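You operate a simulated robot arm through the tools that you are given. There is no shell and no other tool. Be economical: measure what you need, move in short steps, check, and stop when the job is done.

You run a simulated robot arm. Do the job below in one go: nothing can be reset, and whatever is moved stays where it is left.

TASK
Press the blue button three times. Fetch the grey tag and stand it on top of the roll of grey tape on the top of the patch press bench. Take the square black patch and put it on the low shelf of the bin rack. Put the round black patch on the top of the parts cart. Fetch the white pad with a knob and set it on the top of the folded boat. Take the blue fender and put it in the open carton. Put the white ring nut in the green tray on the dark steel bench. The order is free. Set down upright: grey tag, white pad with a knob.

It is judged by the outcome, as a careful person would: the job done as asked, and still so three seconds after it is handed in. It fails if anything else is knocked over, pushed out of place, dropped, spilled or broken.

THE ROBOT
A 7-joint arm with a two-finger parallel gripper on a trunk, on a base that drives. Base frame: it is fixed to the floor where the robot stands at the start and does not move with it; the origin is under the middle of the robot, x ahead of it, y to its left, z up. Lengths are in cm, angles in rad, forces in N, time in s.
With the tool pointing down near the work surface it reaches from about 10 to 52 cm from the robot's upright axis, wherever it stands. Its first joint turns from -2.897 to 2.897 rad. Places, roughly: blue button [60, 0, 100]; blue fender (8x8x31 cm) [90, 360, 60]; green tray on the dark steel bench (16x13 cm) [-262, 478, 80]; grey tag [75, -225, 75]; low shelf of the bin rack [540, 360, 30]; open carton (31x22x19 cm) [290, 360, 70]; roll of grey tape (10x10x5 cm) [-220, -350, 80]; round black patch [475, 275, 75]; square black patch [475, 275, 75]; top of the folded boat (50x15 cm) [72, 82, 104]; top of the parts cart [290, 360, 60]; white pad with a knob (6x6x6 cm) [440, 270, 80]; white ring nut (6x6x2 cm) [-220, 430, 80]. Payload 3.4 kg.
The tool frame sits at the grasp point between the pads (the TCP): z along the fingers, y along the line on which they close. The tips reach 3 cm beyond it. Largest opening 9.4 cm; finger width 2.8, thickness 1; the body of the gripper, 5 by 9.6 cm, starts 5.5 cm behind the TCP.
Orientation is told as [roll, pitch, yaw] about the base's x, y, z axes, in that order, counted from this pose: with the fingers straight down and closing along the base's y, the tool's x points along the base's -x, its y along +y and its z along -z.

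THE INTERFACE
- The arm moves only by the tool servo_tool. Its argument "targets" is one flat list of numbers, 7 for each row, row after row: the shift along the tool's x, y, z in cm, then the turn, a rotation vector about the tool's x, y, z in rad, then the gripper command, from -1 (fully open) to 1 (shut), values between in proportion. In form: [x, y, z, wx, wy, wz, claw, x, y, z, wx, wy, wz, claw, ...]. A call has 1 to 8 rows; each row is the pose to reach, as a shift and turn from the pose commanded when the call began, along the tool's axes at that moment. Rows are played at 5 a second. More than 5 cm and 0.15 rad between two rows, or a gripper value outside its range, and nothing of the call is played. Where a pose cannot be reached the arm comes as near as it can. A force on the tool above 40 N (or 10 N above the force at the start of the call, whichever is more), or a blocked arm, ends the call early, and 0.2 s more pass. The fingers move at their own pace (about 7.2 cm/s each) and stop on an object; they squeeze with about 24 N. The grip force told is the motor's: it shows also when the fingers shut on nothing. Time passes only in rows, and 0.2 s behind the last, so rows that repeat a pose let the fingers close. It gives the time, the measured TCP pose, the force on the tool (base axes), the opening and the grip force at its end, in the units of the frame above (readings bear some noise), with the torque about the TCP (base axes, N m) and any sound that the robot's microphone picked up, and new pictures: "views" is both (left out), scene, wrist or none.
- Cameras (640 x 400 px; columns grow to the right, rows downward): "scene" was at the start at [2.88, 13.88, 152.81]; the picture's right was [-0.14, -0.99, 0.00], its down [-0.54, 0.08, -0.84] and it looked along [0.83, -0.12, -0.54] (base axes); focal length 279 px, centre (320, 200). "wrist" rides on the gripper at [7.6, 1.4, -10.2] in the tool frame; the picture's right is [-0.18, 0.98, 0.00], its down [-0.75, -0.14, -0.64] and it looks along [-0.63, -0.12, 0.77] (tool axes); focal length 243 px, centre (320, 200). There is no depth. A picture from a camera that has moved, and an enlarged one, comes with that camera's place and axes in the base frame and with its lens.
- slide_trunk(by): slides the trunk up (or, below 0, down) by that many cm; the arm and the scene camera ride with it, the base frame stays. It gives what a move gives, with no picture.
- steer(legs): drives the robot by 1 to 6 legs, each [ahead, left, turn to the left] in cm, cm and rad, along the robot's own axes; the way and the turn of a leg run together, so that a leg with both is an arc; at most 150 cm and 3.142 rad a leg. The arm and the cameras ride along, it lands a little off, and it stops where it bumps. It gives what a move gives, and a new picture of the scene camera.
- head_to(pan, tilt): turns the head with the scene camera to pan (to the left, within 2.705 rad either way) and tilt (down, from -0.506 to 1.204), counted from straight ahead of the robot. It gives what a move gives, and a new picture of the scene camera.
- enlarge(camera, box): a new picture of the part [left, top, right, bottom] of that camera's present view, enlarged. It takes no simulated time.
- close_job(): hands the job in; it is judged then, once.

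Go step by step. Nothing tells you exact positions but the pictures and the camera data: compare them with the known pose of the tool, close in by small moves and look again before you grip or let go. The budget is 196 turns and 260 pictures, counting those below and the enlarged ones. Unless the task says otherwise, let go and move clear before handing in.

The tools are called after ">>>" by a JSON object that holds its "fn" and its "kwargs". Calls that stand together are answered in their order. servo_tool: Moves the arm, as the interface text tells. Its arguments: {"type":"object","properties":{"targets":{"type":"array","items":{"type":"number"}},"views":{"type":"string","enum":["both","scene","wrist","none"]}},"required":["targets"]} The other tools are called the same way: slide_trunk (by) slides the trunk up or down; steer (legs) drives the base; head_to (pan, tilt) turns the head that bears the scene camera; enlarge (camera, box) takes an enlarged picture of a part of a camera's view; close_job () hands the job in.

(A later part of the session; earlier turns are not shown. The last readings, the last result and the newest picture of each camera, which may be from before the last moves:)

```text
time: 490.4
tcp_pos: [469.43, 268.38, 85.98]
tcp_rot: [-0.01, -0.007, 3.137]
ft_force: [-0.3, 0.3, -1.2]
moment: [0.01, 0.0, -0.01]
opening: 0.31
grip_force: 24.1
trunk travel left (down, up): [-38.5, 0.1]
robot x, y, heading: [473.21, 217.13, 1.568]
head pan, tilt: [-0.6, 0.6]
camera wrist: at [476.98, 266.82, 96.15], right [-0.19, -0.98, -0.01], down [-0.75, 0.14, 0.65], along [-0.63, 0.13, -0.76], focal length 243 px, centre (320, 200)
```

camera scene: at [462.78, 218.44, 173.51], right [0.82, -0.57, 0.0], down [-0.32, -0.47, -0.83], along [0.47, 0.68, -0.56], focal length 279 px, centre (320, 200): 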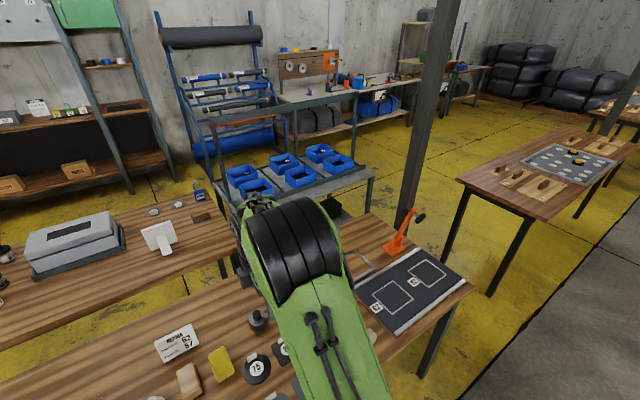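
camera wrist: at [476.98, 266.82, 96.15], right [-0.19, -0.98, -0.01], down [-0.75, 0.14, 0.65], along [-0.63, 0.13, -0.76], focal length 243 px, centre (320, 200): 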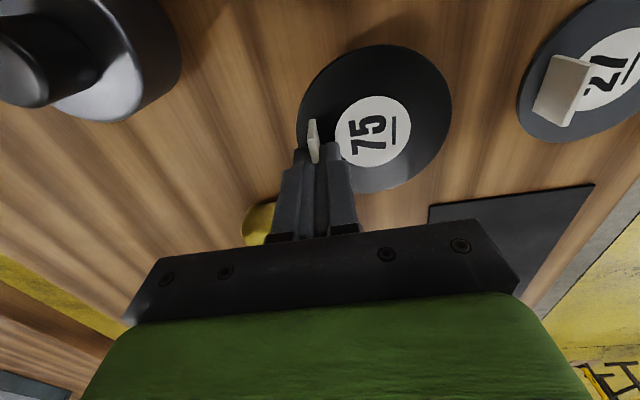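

The round patch is held by its tab and lifted. Raising it and driving to the cart.

>>> {"fn": "servo_tool", "kwargs": {"targets": [0, 0, -4, 0, 0, 0, 1, 0, 0, -8, 0, 0, 0, 1, 0, 0, -12, 0, 0, 0, 1, 0, 1, -16, 0, 0, 0, 1, 0, 3, -20, 0, 0, 0, 1, 0, 5, -24, 0, 0, 0, 1, 0, 7, -28, 0, 0, 0, 1, 0, 9, -32, 0, 0, 0, 1], "views": "wrist"}}

>>> {"fn": "steer", "kwargs": {"legs": [[-20, 0, 0], [0, 149, 0], [0, 149, 0], [149, 0, 0], [101, 0, 0]]}}

```text
time: 492.2
tcp_pos: [469.51, 258.66, 118.13]
tcp_rot: [-0.01, -0.005, 3.138]
ft_force: [-0.3, 0.3, -0.2]
moment: [0.02, 0.0, 0.01]
opening: 0.28
grip_force: 24.3
trunk travel left (down, up): [-38.5, 0.1]
robot x, y, heading: [472.86, 217.15, 1.564]
head pan, tilt: [-0.6, 0.6]
camera wrist: at [477.12, 257.22, 128.32], right [-0.19, -0.98, -0.01], down [-0.75, 0.14, 0.65], along [-0.63, 0.13, -0.76], focal length 243 px, centre (320, 200)
```

wrist: 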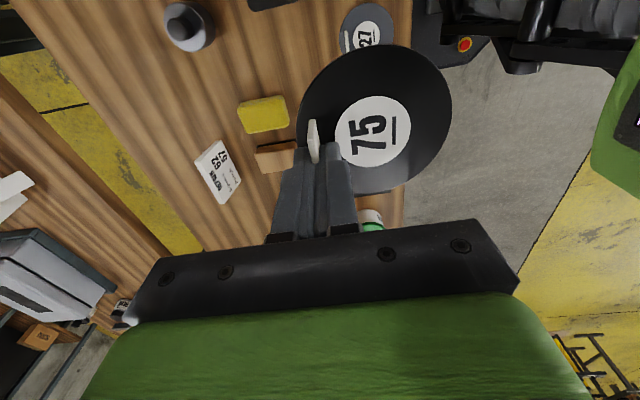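

```text
time: 519.4
tcp_pos: [166.01, 481.91, 117.94]
tcp_rot: [-0.005, -0.004, -3.14]
ft_force: [0.3, 0.1, 0.0]
moment: [0.01, 0.0, 0.01]
opening: 0.3
grip_force: 24.1
trunk travel left (down, up): [-38.5, 0.1]
robot x, y, heading: [169.42, 440.32, 1.577]
head pan, tilt: [-0.6, 0.6]
camera scene: at [159.46, 441.34, 173.5], right [0.83, -0.56, 0.0], down [-0.32, -0.47, -0.82], along [0.46, 0.68, -0.57], focal length 279 px, centre (320, 200)
```

scene: 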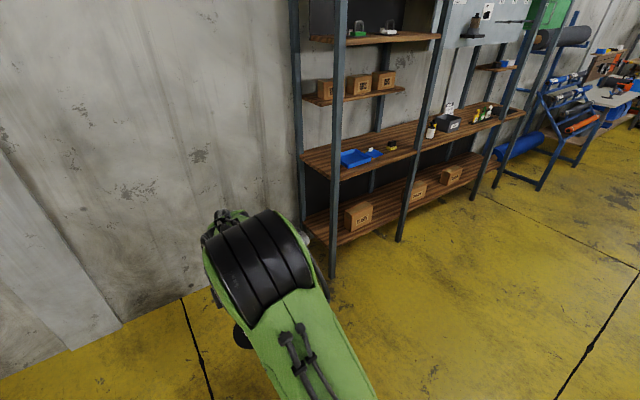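

Now turning to face south and lining up on the cart's free area at about [257, 366], west of the carton.

>>> {"fn": "steer", "kwargs": {"legs": [[0, 0, -3.14], [0, 87, 0], [26, 0, 0]]}}

>>> {"fn": "head_to", "kwargs": {"pan": 0.1, "tilt": 0.95}}

```text
time: 532.8
tcp_pos: [258.8, 371.52, 118.14]
tcp_rot: [-0.006, -0.005, -0.008]
ft_force: [-0.3, -0.2, -0.7]
moment: [0.02, -0.02, 0.0]
opening: 0.26
grip_force: 23.9
trunk travel left (down, up): [-38.5, 0.1]
robot x, y, heading: [255.52, 413.48, -1.582]
head pan, tilt: [-0.6, 0.6]
camera scene: at [265.88, 412.0, 173.5], right [-0.82, 0.57, 0.0], down [0.32, 0.46, -0.82], along [-0.47, -0.68, -0.57], focal length 279 px, centre (320, 200)
```

scene: 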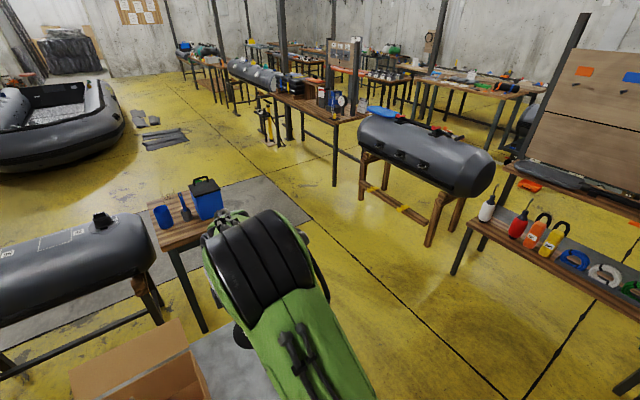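

```text
time: 533.8
tcp_pos: [258.86, 371.51, 118.13]
tcp_rot: [-0.007, -0.005, -0.007]
ft_force: [0.1, 0.1, -0.8]
moment: [0.0, -0.03, 0.02]
opening: 0.3
grip_force: 23.8
trunk travel left (down, up): [-38.5, 0.1]
robot x, y, heading: [255.43, 413.36, -1.577]
head pan, tilt: [0.099, 0.949]
camera scene: at [271.59, 412.03, 170.66], right [-1.0, -0.09, 0.0], down [-0.07, 0.81, -0.58], along [0.05, -0.58, -0.81], focal length 279 px, centre (320, 200)
```

scene: 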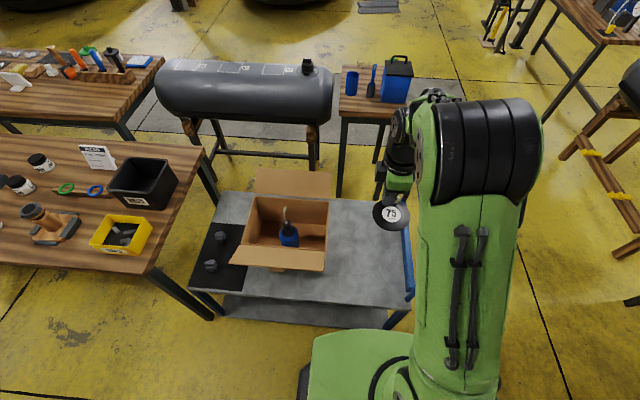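

Free area confirmed at ≈[257, 362]. Lowering by trunk, then extending over the spot.

>>> {"fn": "slide_trunk", "kwargs": {"by": -36}}

>>> {"fn": "servo_tool", "kwargs": {"targets": [0.4, -3, 2, 0, 0, 0, 1, 0.8, -6, 4, 0, 0, 0, 1, 1.2, -9, 7, 0, 0, 0, 1, 1.2, -9.5, 11, 0, 0, 0, 1]}}

```text
time: 537.3
tcp_pos: [258.86, 371.49, 82.12]
tcp_rot: [-0.011, -0.006, -0.009]
ft_force: [0.2, -0.6, -0.1]
moment: [0.0, 0.01, 0.05]
opening: 0.3
grip_force: 24.2
trunk travel left (down, up): [-2.5, 36.1]
robot x, y, heading: [255.42, 413.83, -1.58]
head pan, tilt: [0.099, 0.949]
```

```text
time: 538.3
tcp_pos: [257.83, 361.74, 71.16]
tcp_rot: [-0.009, -0.005, -0.008]
ft_force: [0.2, -0.2, -0.7]
moment: [0.0, -0.02, -0.03]
opening: 0.28
grip_force: 24.1
trunk travel left (down, up): [-2.5, 36.1]
robot x, y, heading: [255.78, 413.5, -1.572]
head pan, tilt: [0.099, 0.949]
camera scene: at [271.6, 412.03, 134.65], right [-1.0, -0.09, 0.0], down [-0.08, 0.81, -0.58], along [0.05, -0.58, -0.81], focal length 279 px, centre (320, 200)
camera wrist: at [250.11, 363.28, 81.27], right [0.19, 0.98, -0.01], down [0.75, -0.14, 0.65], along [0.63, -0.13, -0.76], focal length 243 px, centre (320, 200)
```

scene: 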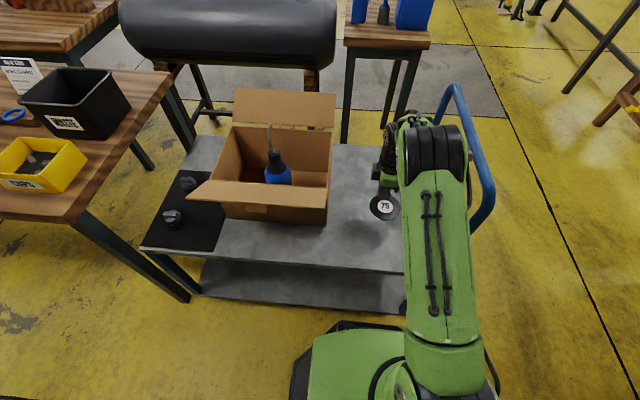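
wrist: 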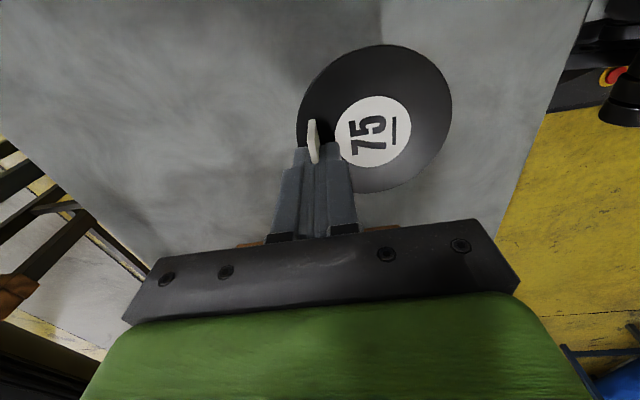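

Patch hovers over clear cart surface. Lowering to contact.

>>> {"fn": "servo_tool", "kwargs": {"targets": [0, 0, 3, 0, 0, 0, 1, 0, 0, 6, 0, 0, 0, 1, 0, 0, 6.7, 0, 0, 0, 1, 0, 0, 7.1, 0, 0, 0, 1, 0, 0, 7.5, 0, 0, 0, 1, 0, 0, 7.9, 0, 0, 0, 1], "views": "wrist"}}

```text
time: 539.7
tcp_pos: [257.65, 361.89, 63.55]
tcp_rot: [-0.012, -0.006, -0.007]
ft_force: [-0.3, 4.3, 21.9]
moment: [0.45, 0.11, 0.03]
opening: 0.28
grip_force: 24.2
trunk travel left (down, up): [-2.5, 36.1]
robot x, y, heading: [255.54, 413.47, -1.579]
head pan, tilt: [0.099, 0.949]
camera wrist: at [249.92, 363.51, 73.64], right [0.19, 0.98, -0.01], down [0.75, -0.14, 0.65], along [0.63, -0.13, -0.76], focal length 243 px, centre (320, 200)
```

wrist: 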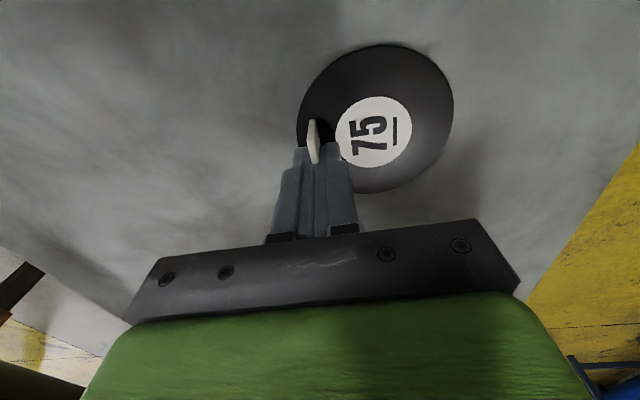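

Resting on the cart top. Opening and lifting clear.

>>> {"fn": "servo_tool", "kwargs": {"targets": [0, 0, -0.3, 0, 0, 0, 1, 0, 0, -0.3, 0, 0, 0, 0.6, 0, 0, -0.3, 0, 0, 0, 0.4, 0, 0, -0.3, 0, 0, 0, 0.4, 0, 0, -2, 0, 0, 0, 0.4, 0, 0, -6, 0, 0, 0, 0.4, 0, 0, -10, 0, 0, 0, 0.4], "views": "wrist"}}

>>> {"fn": "slide_trunk", "kwargs": {"by": 36}}

```text
time: 541.3
tcp_pos: [257.85, 362.02, 73.33]
tcp_rot: [-0.009, -0.005, -0.006]
ft_force: [-0.6, 0.3, -0.3]
moment: [-0.01, 0.0, 0.01]
opening: 2.84
grip_force: 0.1
trunk travel left (down, up): [-2.5, 36.1]
robot x, y, heading: [255.73, 412.8, -1.575]
head pan, tilt: [0.099, 0.949]
camera wrist: at [249.97, 363.53, 83.46], right [0.19, 0.98, -0.01], down [0.75, -0.14, 0.65], along [0.63, -0.13, -0.76], focal length 243 px, centre (320, 200)
```

wrist: 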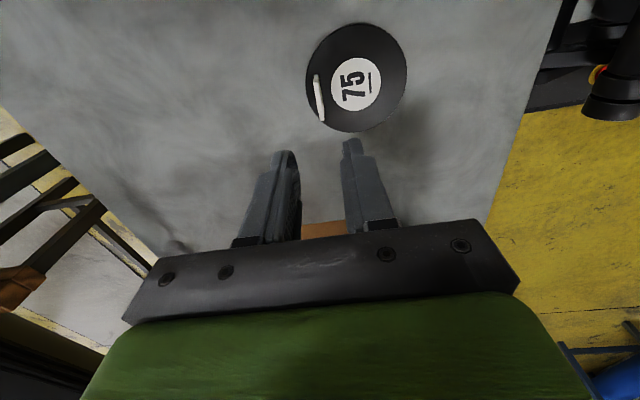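

```text
time: 544.8
tcp_pos: [257.78, 362.01, 109.39]
tcp_rot: [-0.01, -0.003, -0.007]
ft_force: [0.0, -0.3, -0.1]
moment: [-0.02, 0.01, 0.01]
opening: 2.78
grip_force: 0.2
trunk travel left (down, up): [-38.5, 0.1]
robot x, y, heading: [255.87, 413.28, -1.577]
head pan, tilt: [0.099, 0.949]
```

Round patch placed. Before fetching the square patch, I'll scout the bin rack's low shelf from this side.

>>> {"fn": "steer", "kwargs": {"legs": [[-27, 0, 0], [0, 149, 0], [0, 60, 0]]}}

>>> {"fn": "head_to", "kwargs": {"pan": 0.7, "tilt": 0.7}}

```text
time: 556.8
tcp_pos: [470.31, 389.62, 109.15]
tcp_rot: [-0.01, -0.007, 0.016]
ft_force: [0.1, 0.4, -0.9]
moment: [-0.01, 0.0, 0.02]
opening: 2.82
grip_force: 0.0
trunk travel left (down, up): [-38.5, 0.1]
robot x, y, heading: [466.77, 441.4, -1.55]
head pan, tilt: [0.099, 0.949]
camera scene: at [482.99, 440.07, 170.66], right [-0.99, -0.12, 0.0], down [-0.1, 0.81, -0.58], along [0.07, -0.58, -0.81], focal length 279 px, centre (320, 200)
```

scene: 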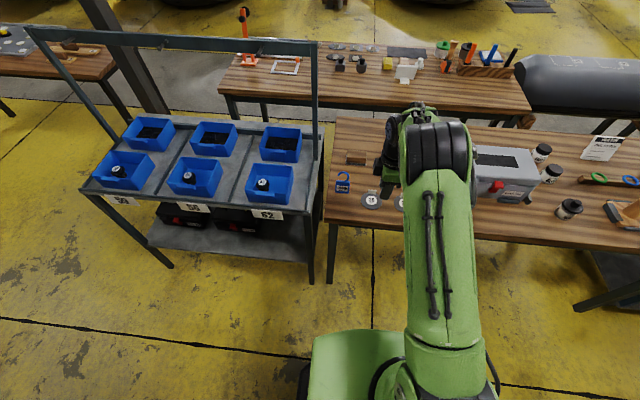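

```text
time: 557.8
tcp_pos: [470.25, 389.62, 109.23]
tcp_rot: [-0.01, -0.004, 0.015]
ft_force: [-0.3, 0.7, -0.8]
moment: [0.03, 0.02, -0.02]
opening: 2.84
grip_force: 0.0
trunk travel left (down, up): [-38.5, 0.1]
robot x, y, heading: [467.29, 440.99, -1.554]
head pan, tilt: [0.7, 0.7]
camera scene: at [487.68, 440.88, 172.63], right [-0.75, -0.66, 0.0], down [-0.42, 0.49, -0.76], along [0.5, -0.58, -0.64], focal length 279 px, centre (320, 200)
```

scene: 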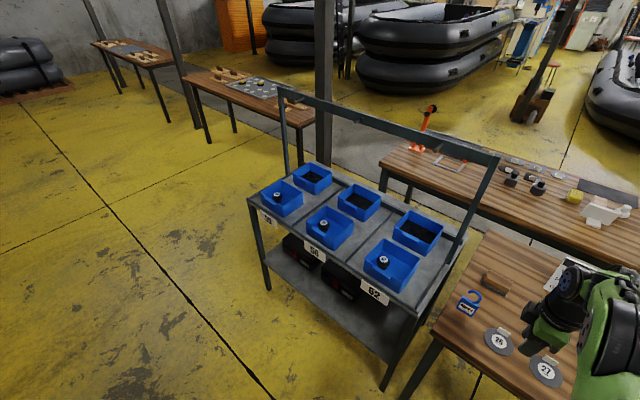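

>>> {"fn": "steer", "kwargs": {"legs": [[0, 60, -0.02]]}}

>>> {"fn": "slide_trunk", "kwargs": {"by": -36}}

>>> {"fn": "head_to", "kwargs": {"pan": 0.1, "tilt": 0.9}}

```text
time: 561.2
tcp_pos: [529.48, 389.99, 109.23]
tcp_rot: [-0.01, -0.007, -0.007]
ft_force: [0.3, -0.1, -0.3]
moment: [0.01, 0.02, 0.0]
opening: 2.83
grip_force: 0.0
trunk travel left (down, up): [-38.5, 0.1]
robot x, y, heading: [527.18, 441.24, -1.573]
head pan, tilt: [0.7, 0.7]
camera scene: at [548.04, 440.81, 172.63], right [-0.77, -0.64, 0.0], down [-0.41, 0.49, -0.76], along [0.49, -0.59, -0.64], focal length 279 px, centre (320, 200)
```

scene: 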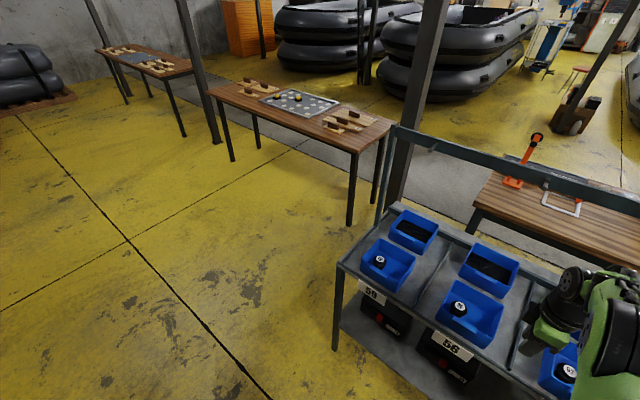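

```text
time: 564.7
tcp_pos: [529.48, 389.98, 73.33]
tcp_rot: [-0.008, -0.005, -0.008]
ft_force: [-0.4, 0.1, -1.2]
moment: [0.03, -0.01, -0.01]
opening: 2.83
grip_force: 0.0
trunk travel left (down, up): [-2.5, 36.1]
robot x, y, heading: [526.91, 441.48, -1.581]
head pan, tilt: [0.7, 0.7]
```

```text
time: 565.7
tcp_pos: [529.46, 389.91, 73.39]
tcp_rot: [-0.01, -0.005, -0.006]
ft_force: [-0.3, 0.1, -0.4]
moment: [0.0, 0.02, -0.02]
opening: 2.84
grip_force: 0.0
trunk travel left (down, up): [-2.5, 36.1]
robot x, y, heading: [527.4, 441.56, -1.57]
head pan, tilt: [0.099, 0.901]
camera scene: at [543.27, 439.82, 135.02], right [-1.0, -0.1, 0.0], down [-0.07, 0.78, -0.62], along [0.06, -0.62, -0.78], focal length 279 px, centre (320, 200)
```

scene: 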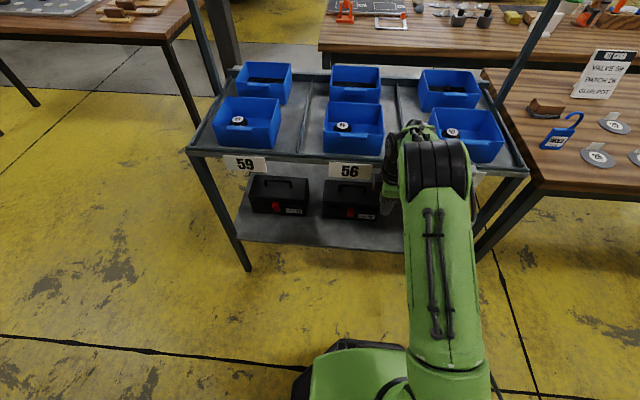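

The low shelf's gap is tall (z 30–70) and the spot near [512, 371] is free. I'll need a tilted grip for it, so raise up, turn the gripper back, and return for the square patch.

>>> {"fn": "slide_trunk", "kwargs": {"by": 36}}

>>> {"fn": "servo_tool", "kwargs": {"targets": [0, 1, 0, 0, 0, 0.14, -0.4, 0, 2, -1, 0, 0, 0.28, -0.4, 0, 3, -2, 0, 0, 0.42, -0.4, 0, 4, -3, 0, 0, 0.56, -0.4, 0, 5, -4, 0, 0, 0.7, -0.4, 0, 6, -5, 0, 0, 0.84, -0.4, 0, 7, -6, 0, 0, 0.98, -0.4, 0, 8, -7, 0, 0, 1.12, -0.4], "views": "none"}}

>>> {"fn": "servo_tool", "kwargs": {"targets": [0, 0, 0, 0, 0, 0.15, -0.4, 0, 0, 0, 0, 0, 0.3, -0.4, 0, 0, 0, 0, 0, 0.44, -0.4], "views": "none"}}

>>> {"fn": "steer", "kwargs": {"legs": [[0, -120, 0], [0, -120, 0], [0, -117, 0], [120, 0, 0], [120, 0, 0]]}}

```text
time: 569.2
tcp_pos: [529.44, 389.96, 109.33]
tcp_rot: [-0.01, -0.005, -0.009]
ft_force: [0.4, -0.1, -0.3]
moment: [-0.03, -0.01, -0.02]
opening: 2.85
grip_force: 0.1
trunk travel left (down, up): [-38.5, 0.1]
robot x, y, heading: [526.92, 441.43, -1.573]
head pan, tilt: [0.099, 0.901]
```

```text
time: 571.0
tcp_pos: [529.35, 398.18, 116.15]
tcp_rot: [0.0, -0.01, -1.13]
ft_force: [-0.5, 0.5, 0.7]
moment: [0.01, 0.01, -0.01]
opening: 6.59
grip_force: 0.0
trunk travel left (down, up): [-38.5, 0.1]
robot x, y, heading: [527.08, 441.64, -1.581]
head pan, tilt: [0.099, 0.901]
```

```text
time: 571.8
tcp_pos: [529.38, 398.07, 116.25]
tcp_rot: [0.004, -0.008, -1.569]
ft_force: [0.1, 0.5, 0.2]
moment: [0.02, 0.0, 0.0]
opening: 6.58
grip_force: 0.0
trunk travel left (down, up): [-38.5, 0.1]
robot x, y, heading: [527.59, 441.27, -1.576]
head pan, tilt: [0.099, 0.901]
```

```text
time: 600.5
tcp_pos: [159.92, 165.52, 116.23]
tcp_rot: [0.003, -0.009, -1.604]
ft_force: [0.3, -0.5, 0.0]
moment: [0.0, 0.0, 0.01]
opening: 6.59
grip_force: 0.0
trunk travel left (down, up): [-38.5, 0.1]
robot x, y, heading: [159.39, 208.74, -1.612]
head pan, tilt: [0.099, 0.901]
camera scene: at [175.3, 206.61, 171.02], right [-1.0, -0.06, 0.0], down [-0.04, 0.78, -0.62], along [0.04, -0.62, -0.78], focal length 279 px, centre (320, 200)
```

scene: 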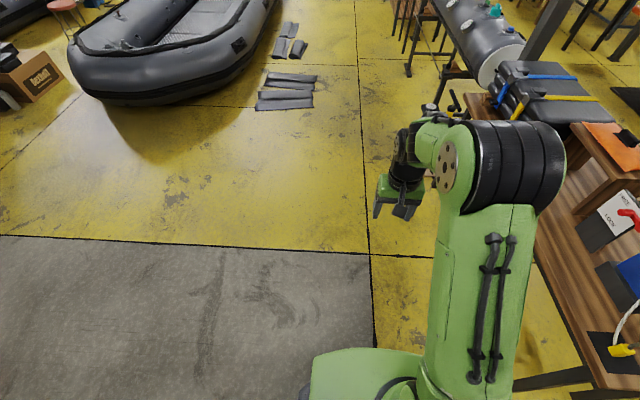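

>>> {"fn": "steer", "kwargs": {"legs": [[8, 0, 0], [0, 0, 3.14], [0, 0, 0.04], [0, -149, 0], [0, -149, 0], [0, -20, 0]]}}

>>> {"fn": "head_to", "kwargs": {"pan": 0.3, "tilt": 0.8}}

```text
time: 624.3
tcp_pos: [470.95, 247.44, 116.22]
tcp_rot: [0.005, -0.008, 1.583]
ft_force: [0.5, 0.7, -0.5]
moment: [0.0, 0.04, 0.0]
opening: 6.59
grip_force: 0.1
trunk travel left (down, up): [-38.5, 0.1]
robot x, y, heading: [473.26, 203.96, 1.574]
head pan, tilt: [0.099, 0.901]
camera scene: at [457.58, 205.55, 171.03], right [0.99, 0.1, 0.0], down [0.08, -0.78, -0.62], along [-0.06, 0.62, -0.78], focal length 279 px, centre (320, 200)
```

scene: 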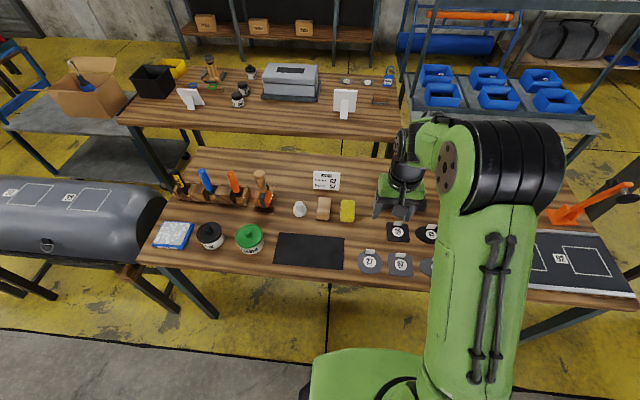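

```text
time: 625.0
tcp_pos: [470.92, 247.39, 116.23]
tcp_rot: [0.006, -0.008, 1.583]
ft_force: [-0.1, -0.1, -0.9]
moment: [0.0, -0.01, 0.02]
opening: 6.57
grip_force: 0.1
trunk travel left (down, up): [-38.5, 0.1]
robot x, y, heading: [473.48, 203.75, 1.57]
head pan, tilt: [0.3, 0.799]
camera scene: at [455.85, 205.74, 171.81], right [0.95, 0.3, 0.0], down [0.21, -0.68, -0.7], along [-0.21, 0.67, -0.72], focal length 279 px, centre (320, 200)
```

scene: 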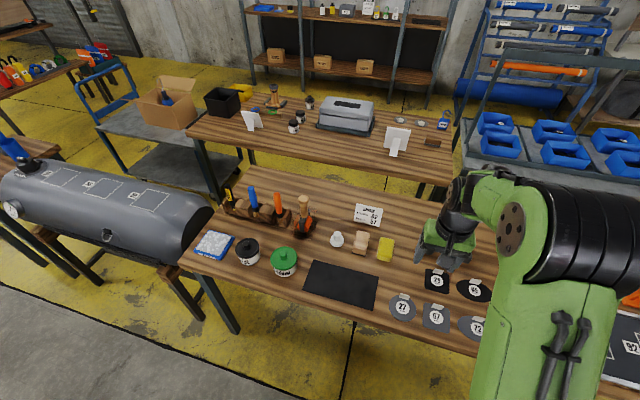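

Square patch "29" ≈[482, 265.6], its tab at y≈269. Moving in and tilting the gripper 0.6 rad forward.

>>> {"fn": "steer", "kwargs": {"legs": [[14, -9, 0]]}}

>>> {"fn": "servo_tool", "kwargs": {"targets": [0, 0, 3, 0, -0.12, 0, -0.4, 0, 0, 6, 0, -0.24, 0, -0.4, 0, 0, 9, 0, -0.36, 0, -0.4, 0, 0, 12, 0, -0.48, 0, -0.4, 0, 0, 15, 0, -0.6, 0, -0.4]}}

```text
time: 626.5
tcp_pos: [479.79, 261.26, 116.22]
tcp_rot: [0.005, -0.007, 1.581]
ft_force: [-0.1, 0.3, -0.5]
moment: [-0.03, -0.03, -0.01]
opening: 6.57
grip_force: 0.1
trunk travel left (down, up): [-38.5, 0.1]
robot x, y, heading: [482.06, 217.96, 1.572]
head pan, tilt: [0.3, 0.799]
camera scene: at [464.65, 219.59, 171.82], right [0.95, 0.3, 0.0], down [0.21, -0.69, -0.7], along [-0.21, 0.67, -0.72], focal length 279 px, centre (320, 200)
```

scene: 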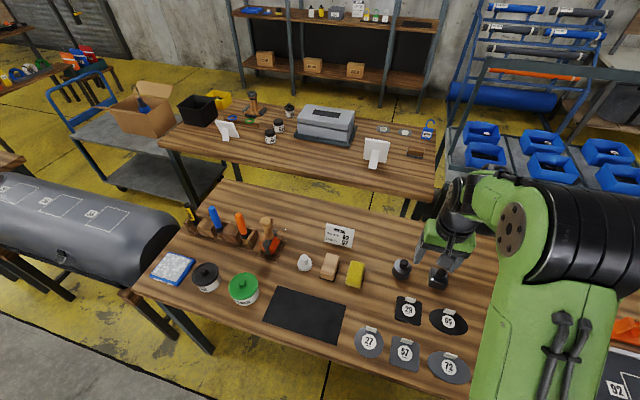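

```text
time: 627.7
tcp_pos: [479.56, 261.37, 101.31]
tcp_rot: [0.006, -0.609, 1.579]
ft_force: [0.3, 0.5, -0.1]
moment: [0.0, -0.03, 0.0]
opening: 6.57
grip_force: 0.1
trunk travel left (down, up): [-38.5, 0.1]
robot x, y, heading: [482.08, 218.0, 1.571]
head pan, tilt: [0.3, 0.799]
camera scene: at [464.57, 219.66, 171.8], right [0.96, 0.3, 0.0], down [0.21, -0.69, -0.7], along [-0.21, 0.67, -0.72], focal length 279 px, centre (320, 200)
camera wrist: at [478.24, 249.19, 105.3], right [-0.98, 0.14, 0.11], down [0.14, 0.25, 0.96], along [0.11, 0.96, -0.27], focal length 243 px, centre (320, 200)
```

scene: 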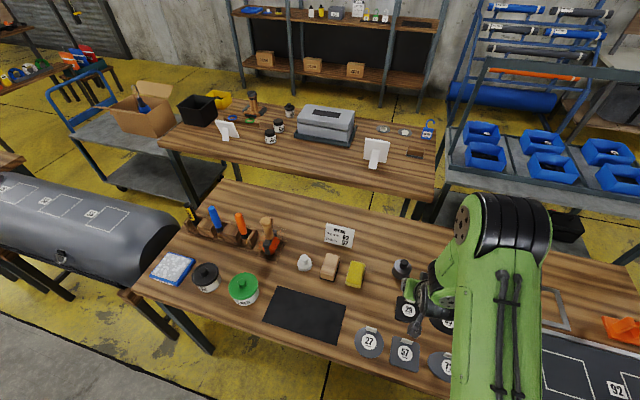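
wrist: 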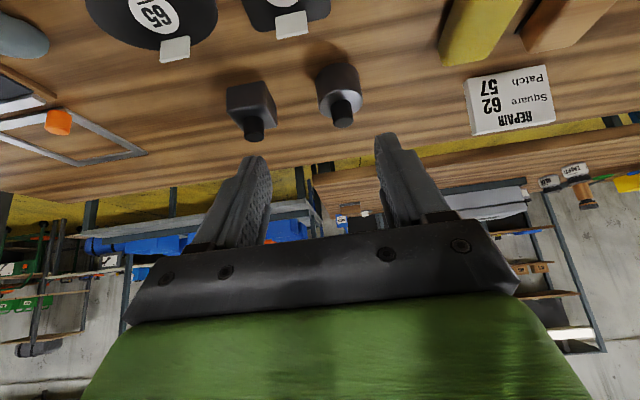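

Tab located at ≈[481.4, 268]. Approaching above it.

>>> {"fn": "servo_tool", "kwargs": {"targets": [0.7, -0.6, 4.4, 0, 0, 0, -0.4, 1.4, -1.2, 8.8, 0, 0, 0, -0.4, 2.0, -1.85, 13.2, 0, 0, 0, -0.4], "views": "wrist"}}

```text
time: 628.5
tcp_pos: [481.52, 267.17, 89.35]
tcp_rot: [0.009, -0.61, 1.578]
ft_force: [-0.1, 0.2, -0.3]
moment: [0.01, 0.01, 0.02]
opening: 6.59
grip_force: 0.0
trunk travel left (down, up): [-38.5, 0.1]
robot x, y, heading: [482.25, 217.86, 1.57]
head pan, tilt: [0.3, 0.799]
camera wrist: at [480.08, 255.01, 93.31], right [-0.98, 0.14, 0.11], down [0.14, 0.25, 0.96], along [0.11, 0.96, -0.27], focal length 243 px, centre (320, 200)
```

wrist: 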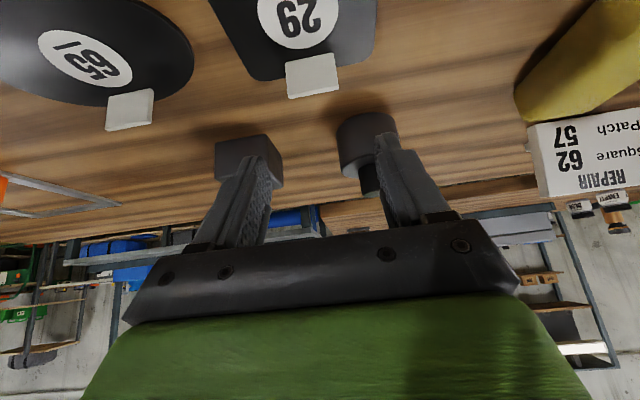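

>>> {"fn": "servo_tool", "kwargs": {"targets": [1.6, 0.2, 2, 0, 0, 0, -0.4, 2.8, 0.4, 3.5, 0, 0, 0, -0.4, 3.25, 0.4, 4.13, 0, 0, 0, -0.4], "views": "wrist"}}

>>> {"fn": "enlarge", "kwargs": {"camera": "wrist", "box": [180, 40, 460, 215]}}

```text
time: 629.3
tcp_pos: [480.97, 266.94, 84.01]
tcp_rot: [0.007, -0.608, 1.577]
ft_force: [0.2, 0.5, 0.1]
moment: [0.01, -0.02, -0.02]
opening: 6.59
grip_force: 0.1
trunk travel left (down, up): [-38.5, 0.1]
robot x, y, heading: [482.43, 218.07, 1.567]
head pan, tilt: [0.3, 0.799]
camera wrist: at [479.66, 254.71, 88.0], right [-0.98, 0.14, 0.11], down [0.14, 0.25, 0.96], along [0.11, 0.96, -0.27], focal length 243 px, centre (320, 200)
```

wrist: 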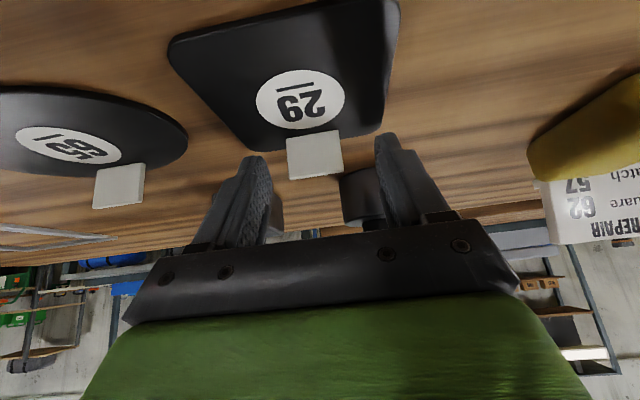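

```text
2.29 times, centred on (320, 128) of wrist
camera zoom: at [479.66, 254.71, 88.0], right [-0.98, 0.14, 0.11], down [0.14, 0.25, 0.96], along [0.11, 0.96, -0.27], focal length 555 px, centre (320, 366)
```

zoom: 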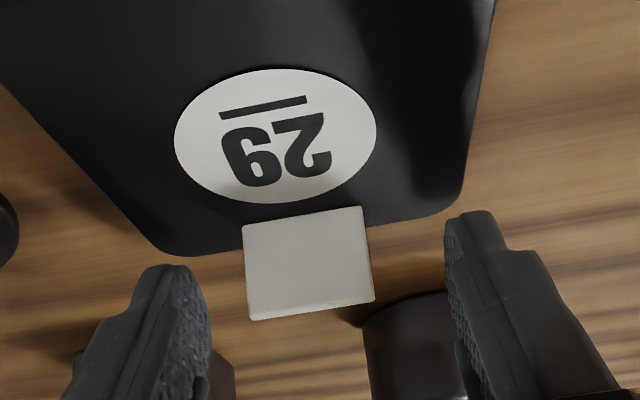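

>>> {"fn": "servo_tool", "kwargs": {"targets": [0, 0, 0, 0, 0, 0, 0.1, 0, 0, 0, 0, 0, 0, 0.6, 0, 0, 0, 0, 0, 0, 1, 0, 0, 0, 0, 0, 0, 1], "views": "wrist"}}

>>> {"fn": "enlarge", "kwargs": {"camera": "wrist", "box": [180, 40, 460, 215]}}

```text
time: 630.3
tcp_pos: [480.89, 266.86, 84.06]
tcp_rot: [0.006, -0.609, 1.577]
ft_force: [0.9, -0.7, -0.2]
moment: [0.04, -0.05, 0.01]
opening: 3.1
grip_force: 24.3
trunk travel left (down, up): [-38.5, 0.1]
robot x, y, heading: [481.86, 217.99, 1.572]
head pan, tilt: [0.3, 0.799]
camera wrist: at [479.67, 254.68, 88.02], right [-0.98, 0.14, 0.11], down [0.14, 0.25, 0.96], along [0.11, 0.96, -0.27], focal length 243 px, centre (320, 200)
```

wrist: 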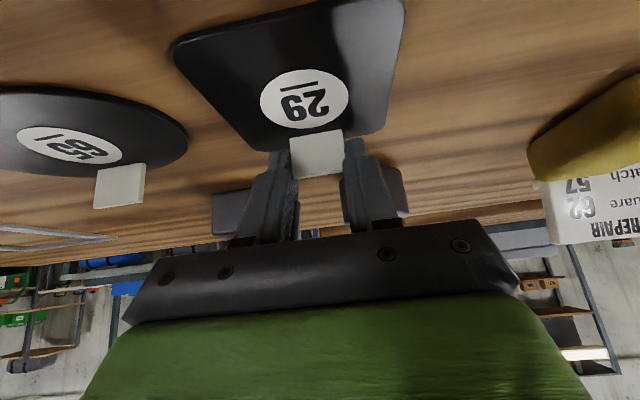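

```text
2.29 times, centred on (320, 128) of wrist
camera zoom: at [479.67, 254.68, 88.02], right [-0.98, 0.14, 0.11], down [0.14, 0.25, 0.96], along [0.11, 0.96, -0.27], focal length 555 px, centre (320, 366)
```

zoom: 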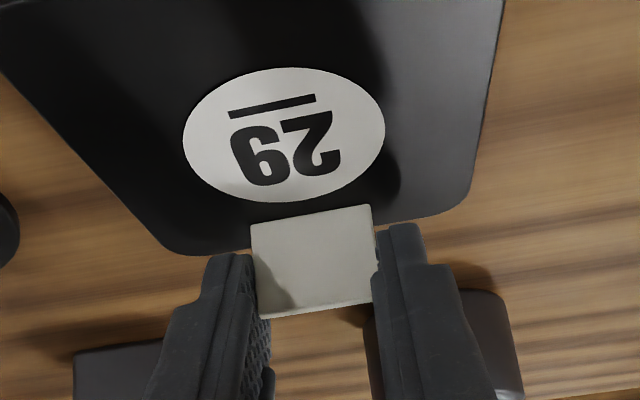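

Tab held by its edges (3.1 cm). Lifting gently.

>>> {"fn": "servo_tool", "kwargs": {"targets": [-0.6, 0, -0.8, 0, 0, 0, 1, -1.2, 0, -1.6, 0, 0, 0, 1, -2.3, 0, -3.3, 0, 0, 0, 1, -3.4, 0, -4.9, 0, 0, 0, 1], "views": "wrist"}}

```text
time: 631.3
tcp_pos: [480.95, 266.87, 89.84]
tcp_rot: [0.007, -0.609, 1.579]
ft_force: [0.5, -0.6, 0.3]
moment: [0.0, -0.02, 0.0]
opening: 3.09
grip_force: 24.4
trunk travel left (down, up): [-38.5, 0.1]
robot x, y, heading: [481.99, 217.85, 1.572]
head pan, tilt: [0.3, 0.799]
camera wrist: at [479.64, 254.67, 93.91], right [-0.98, 0.14, 0.11], down [0.14, 0.25, 0.96], along [0.11, 0.96, -0.27], focal length 243 px, centre (320, 200)
```

wrist: 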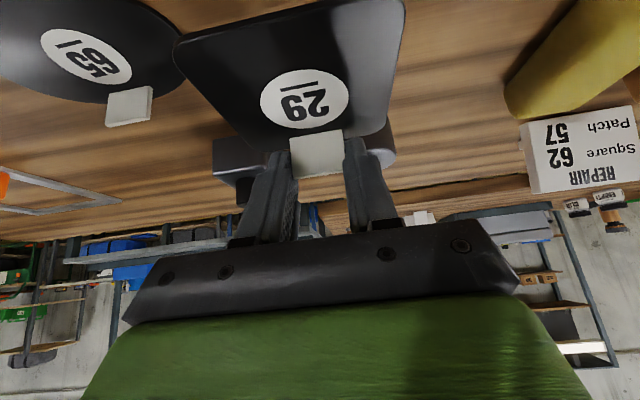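

Held flat. Raising and taking the long way round to the bin rack.

>>> {"fn": "servo_tool", "kwargs": {"targets": [-2.5, 0, -3.6, 0, 0, 0, 1, -5, 0, -7.2, 0, 0, 0, 1, -7.5, 0, -10.8, 0, 0, 0, 1, -10, 0, -14.4, 0, 0, 0, 1, -12.5, 0, -18, 0, 0, 0, 1], "views": "none"}}

>>> {"fn": "steer", "kwargs": {"legs": [[-20, 0, 0], [0, 149, 0], [0, 149, 0], [0, 12, 0], [149, 0, 0], [105, 0, 0]]}}

>>> {"fn": "steer", "kwargs": {"legs": [[0, 0, -3.14], [0, 149, 0], [0, 149, 0], [0, 40, 0]]}}

```text
time: 632.5
tcp_pos: [481.06, 266.58, 111.99]
tcp_rot: [0.008, -0.609, 1.579]
ft_force: [-0.6, -0.4, 0.1]
moment: [-0.02, 0.01, 0.0]
opening: 3.12
grip_force: 24.2
trunk travel left (down, up): [-38.5, 0.1]
robot x, y, heading: [482.51, 217.81, 1.574]
head pan, tilt: [0.3, 0.799]
```

```text
time: 660.8
tcp_pos: [174.5, 501.68, 111.94]
tcp_rot: [0.008, -0.606, 1.56]
ft_force: [0.2, 0.4, -0.2]
moment: [-0.04, -0.03, 0.0]
opening: 3.08
grip_force: 23.5
trunk travel left (down, up): [-38.5, 0.1]
robot x, y, heading: [174.69, 452.8, 1.548]
head pan, tilt: [0.3, 0.799]
camera scene: at [157.19, 454.9, 171.81], right [0.96, 0.28, 0.0], down [0.2, -0.69, -0.7], along [-0.19, 0.67, -0.72], focal length 279 px, centre (320, 200)
```

scene: 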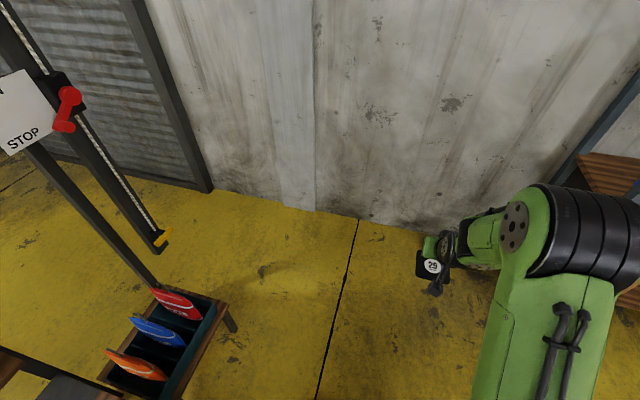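

```text
time: 684.5
tcp_pos: [506.39, 387.96, 111.72]
tcp_rot: [0.005, -0.607, -1.635]
ft_force: [0.0, 0.1, 0.2]
moment: [0.0, 0.02, -0.02]
opening: 3.1
grip_force: 24.5
trunk travel left (down, up): [-38.5, 0.1]
robot x, y, heading: [508.84, 436.99, -1.642]
head pan, tilt: [0.3, 0.799]
camera scene: at [526.48, 433.84, 171.81], right [-0.97, -0.23, 0.0], down [-0.16, 0.7, -0.7], along [0.16, -0.68, -0.72], focal length 279 px, centre (320, 200)
```

scene: 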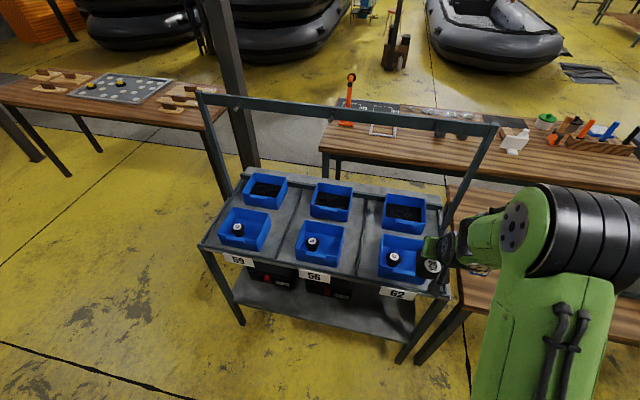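

At the rack. Backing off to lower the arm in front of it.

>>> {"fn": "steer", "kwargs": {"legs": [[-22, 0, 0.07]]}}

>>> {"fn": "slide_trunk", "kwargs": {"by": -38}}

>>> {"fn": "servo_tool", "kwargs": {"targets": [2.3, 0, 3.3, 0, 0, 0, 1, 4.6, 0, 6.6, 0, 0, 0, 1, 6.9, 0, 9.9, 0, 0, 0, 1, 9.2, 0, 13.2, 0, 0, 0, 1, 11.4, 0, 16.4, 0, 0, 0, 1, 13.7, 0, 19.7, 0, 0, 0, 1, 16, 0, 23, 0, 0, 0, 1]}}

```text
time: 686.2
tcp_pos: [510.42, 410.17, 111.94]
tcp_rot: [0.007, -0.609, -1.569]
ft_force: [-0.5, 0.3, 0.2]
moment: [-0.01, 0.01, -0.04]
opening: 3.12
grip_force: 23.9
trunk travel left (down, up): [-38.5, 0.1]
robot x, y, heading: [509.94, 459.04, -1.579]
head pan, tilt: [0.3, 0.799]
camera scene: at [527.43, 457.31, 171.81], right [-0.96, -0.29, 0.0], down [-0.21, 0.69, -0.7], along [0.2, -0.67, -0.72], focal length 279 px, centre (320, 200)
```

scene: 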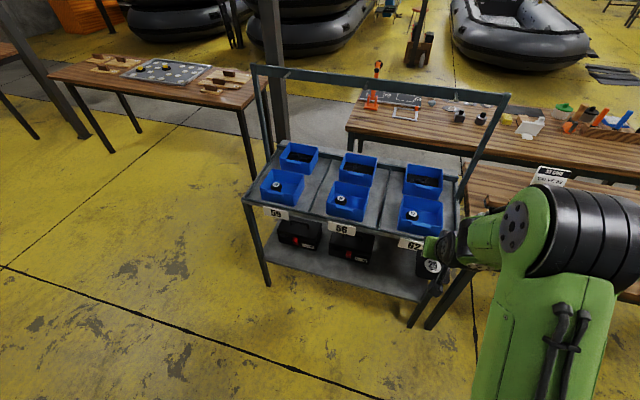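

```text
time: 689.8
tcp_pos: [510.64, 410.19, 73.86]
tcp_rot: [0.007, -0.609, -1.569]
ft_force: [-0.5, -0.4, -0.8]
moment: [-0.06, 0.02, -0.02]
opening: 3.11
grip_force: 24.0
trunk travel left (down, up): [-0.5, 38.1]
robot x, y, heading: [510.18, 458.82, -1.577]
head pan, tilt: [0.3, 0.799]
```

```text
time: 691.4
tcp_pos: [510.73, 410.44, 45.74]
tcp_rot: [0.004, -0.608, -1.568]
ft_force: [-0.2, 0.0, -0.5]
moment: [0.0, 0.01, -0.03]
opening: 3.06
grip_force: 24.3
trunk travel left (down, up): [-0.5, 38.1]
robot x, y, heading: [509.52, 458.92, -1.577]
head pan, tilt: [0.3, 0.799]
camera scene: at [527.43, 457.24, 133.89], right [-0.96, -0.29, 0.0], down [-0.21, 0.69, -0.7], along [0.2, -0.67, -0.72], focal length 279 px, centre (320, 200)
camera wrist: at [512.02, 422.48, 49.64], right [0.98, -0.15, 0.11], down [-0.14, -0.25, 0.96], along [-0.11, -0.96, -0.27], focal length 243 px, centre (320, 200)
```

scene: 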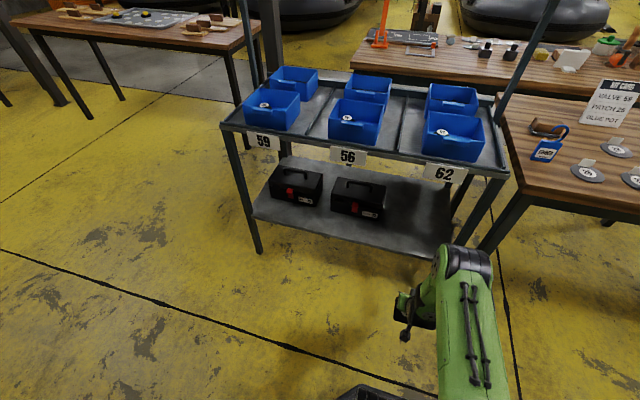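
wrist: 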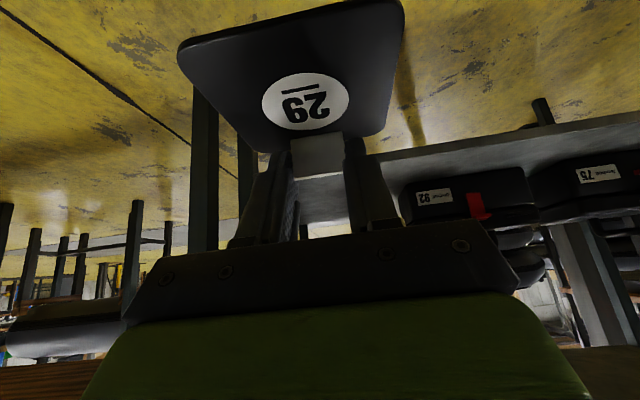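

The free right part of the low shelf spans x≈497–522. I'll lower to just above shelf level, then drive in.

>>> {"fn": "servo_tool", "kwargs": {"targets": [1.6, 0, 2.2, 0, 0, 0, 1, 3.2, 0, 4.4, 0, 0, 0, 1, 4.6, 0, 6.6, 0, 0, 0, 1], "views": "none"}}

>>> {"fn": "steer", "kwargs": {"legs": [[24, 0, 0.006]]}}

>>> {"fn": "enlarge", "kwargs": {"camera": "wrist", "box": [0, 0, 640, 400]}}

```text
time: 692.2
tcp_pos: [510.79, 410.26, 37.61]
tcp_rot: [0.007, -0.607, -1.569]
ft_force: [0.6, -0.5, -0.6]
moment: [0.01, 0.01, -0.01]
opening: 3.07
grip_force: 23.5
trunk travel left (down, up): [-0.5, 38.1]
robot x, y, heading: [509.68, 458.85, -1.57]
head pan, tilt: [0.3, 0.799]
```

```text
time: 694.0
tcp_pos: [510.88, 386.62, 37.65]
tcp_rot: [0.006, -0.608, -1.565]
ft_force: [-0.5, -1.0, -0.4]
moment: [0.01, 0.0, 0.02]
opening: 3.06
grip_force: 23.9
trunk travel left (down, up): [-0.5, 38.1]
robot x, y, heading: [509.74, 435.55, -1.57]
head pan, tilt: [0.3, 0.799]
camera scene: at [527.37, 433.61, 133.89], right [-0.96, -0.3, 0.0], down [-0.21, 0.69, -0.7], along [0.21, -0.67, -0.72], focal length 279 px, centre (320, 200)
```

scene: 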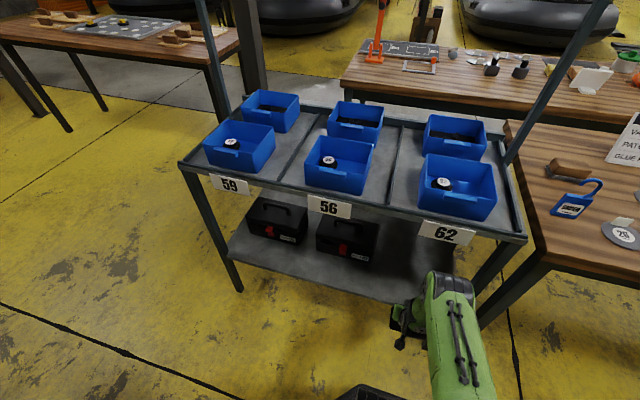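

```text
1.00 times, centred on (320, 200) of wrist (not enlarged: the box is as wide or as high as the picture)
camera zoom: at [512.05, 398.68, 41.7], right [0.98, -0.14, 0.11], down [-0.14, -0.25, 0.96], along [-0.11, -0.96, -0.27], focal length 243 px, centre (320, 200)
```

zoom: 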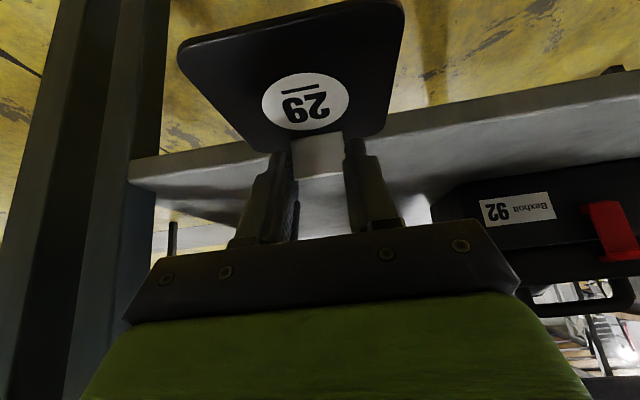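

The shelf top looks to be at z≈33, so I'll raise 2.5 cm before moving in.

>>> {"fn": "servo_tool", "kwargs": {"targets": [-1.4, 0, -2.05, 0, 0, 0, 1, -1.4, 0, -2.05, 0, 0, 0, 1], "views": "none"}}

>>> {"fn": "steer", "kwargs": {"legs": [[16.5, 0, 0]]}}

>>> {"fn": "enlarge", "kwargs": {"camera": "wrist", "box": [0, 0, 640, 400]}}

```text
time: 694.6
tcp_pos: [510.72, 386.62, 40.26]
tcp_rot: [0.008, -0.608, -1.567]
ft_force: [-0.1, -0.3, -0.5]
moment: [-0.03, 0.01, 0.0]
opening: 3.12
grip_force: 23.6
trunk travel left (down, up): [-0.5, 38.1]
robot x, y, heading: [509.61, 435.27, -1.571]
head pan, tilt: [0.3, 0.799]
```

```text
time: 696.0
tcp_pos: [510.68, 375.32, 39.63]
tcp_rot: [0.004, -0.583, -1.565]
ft_force: [-0.2, -0.2, -0.4]
moment: [0.03, 0.02, -0.03]
opening: 3.09
grip_force: 23.6
trunk travel left (down, up): [-0.5, 38.1]
robot x, y, heading: [509.59, 422.03, -1.57]
head pan, tilt: [0.3, 0.799]
stopped in leg 1: the robot was blocked; the commanded pose is now the measured one
camera scene: at [527.33, 421.69, 133.91], right [-0.96, -0.29, 0.0], down [-0.21, 0.68, -0.71], along [0.2, -0.67, -0.71], focal length 279 px, centre (320, 200)
```

scene: 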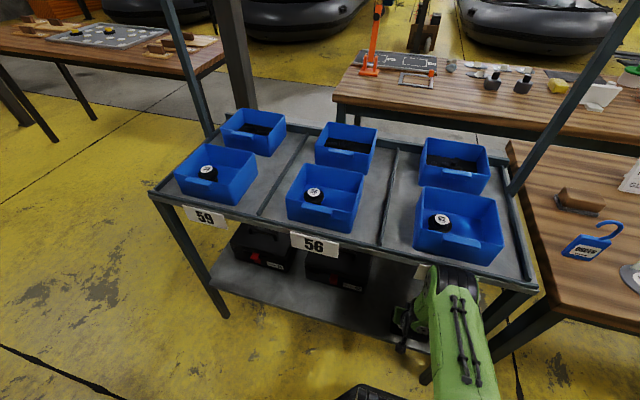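

```text
1.00 times, centred on (320, 200) of wrist (not enlarged: the box is as wide or as high as the picture)
camera zoom: at [511.83, 387.27, 43.88], right [0.98, -0.15, 0.11], down [-0.14, -0.28, 0.95], along [-0.11, -0.95, -0.29], focal length 243 px, centre (320, 200)
```

zoom: 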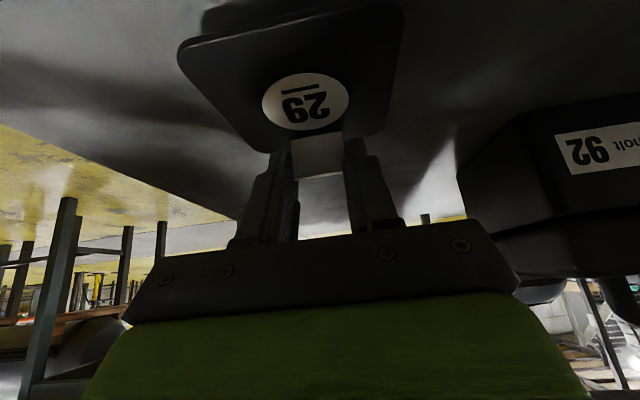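

The wrist bumped the deck's front edge. I'll back off, tilt 0.2 rad more (lower wrist), and come in again.

>>> {"fn": "steer", "kwargs": {"legs": [[-8, 0, 0]]}}

>>> {"fn": "servo_tool", "kwargs": {"targets": [-0.4, 0, -0.5, 0, -0.08, 0, 1, -0.8, 0, -1.0, 0, -0.16, 0, 1, -1.0, 0, -1.2, 0, -0.23, 0, 1, -1.0, 0, -1.2, 0, -0.23, 0, 1]}}

```text
time: 697.0
tcp_pos: [510.71, 382.84, 39.05]
tcp_rot: [0.005, -0.573, -1.565]
ft_force: [0.6, -0.4, -0.3]
moment: [0.02, 0.0, 0.02]
opening: 3.09
grip_force: 24.0
trunk travel left (down, up): [-0.5, 38.1]
robot x, y, heading: [509.86, 429.59, -1.573]
head pan, tilt: [0.3, 0.799]
camera scene: at [527.36, 428.23, 133.89], right [-0.96, -0.29, 0.0], down [-0.21, 0.69, -0.7], along [0.21, -0.67, -0.72], focal length 279 px, centre (320, 200)
```

scene: 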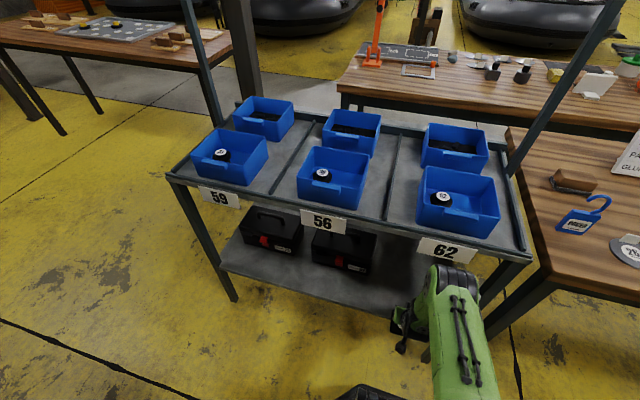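

```text
time: 698.0
tcp_pos: [510.75, 382.68, 40.64]
tcp_rot: [0.008, -0.807, -1.568]
ft_force: [0.4, -0.2, 0.0]
moment: [0.02, -0.01, 0.0]
opening: 3.07
grip_force: 23.6
trunk travel left (down, up): [-0.5, 38.1]
robot x, y, heading: [509.65, 429.98, -1.575]
head pan, tilt: [0.3, 0.799]
camera scene: at [527.36, 428.18, 133.89], right [-0.96, -0.29, 0.0], down [-0.21, 0.69, -0.7], along [0.21, -0.67, -0.72], focal length 279 px, centre (320, 200)
camera wrist: at [511.89, 395.35, 42.18], right [0.98, -0.12, 0.14], down [-0.15, -0.06, 0.99], along [-0.11, -0.99, -0.08], focal length 243 px, centre (320, 200)
```

scene: 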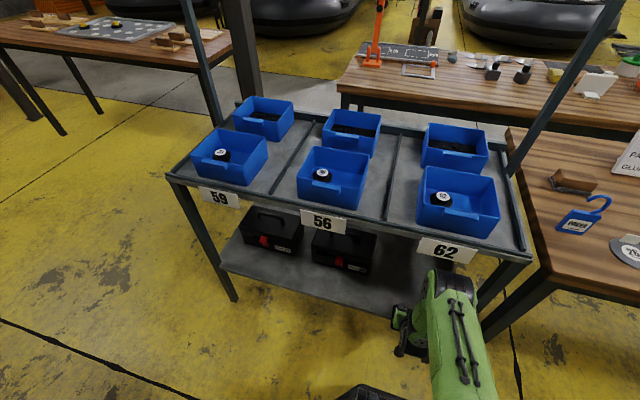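
wrist: 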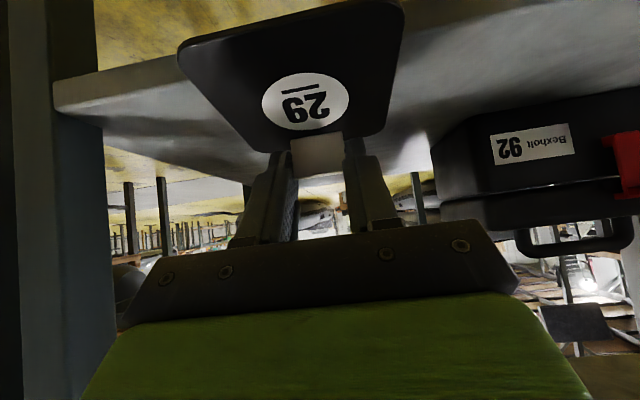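

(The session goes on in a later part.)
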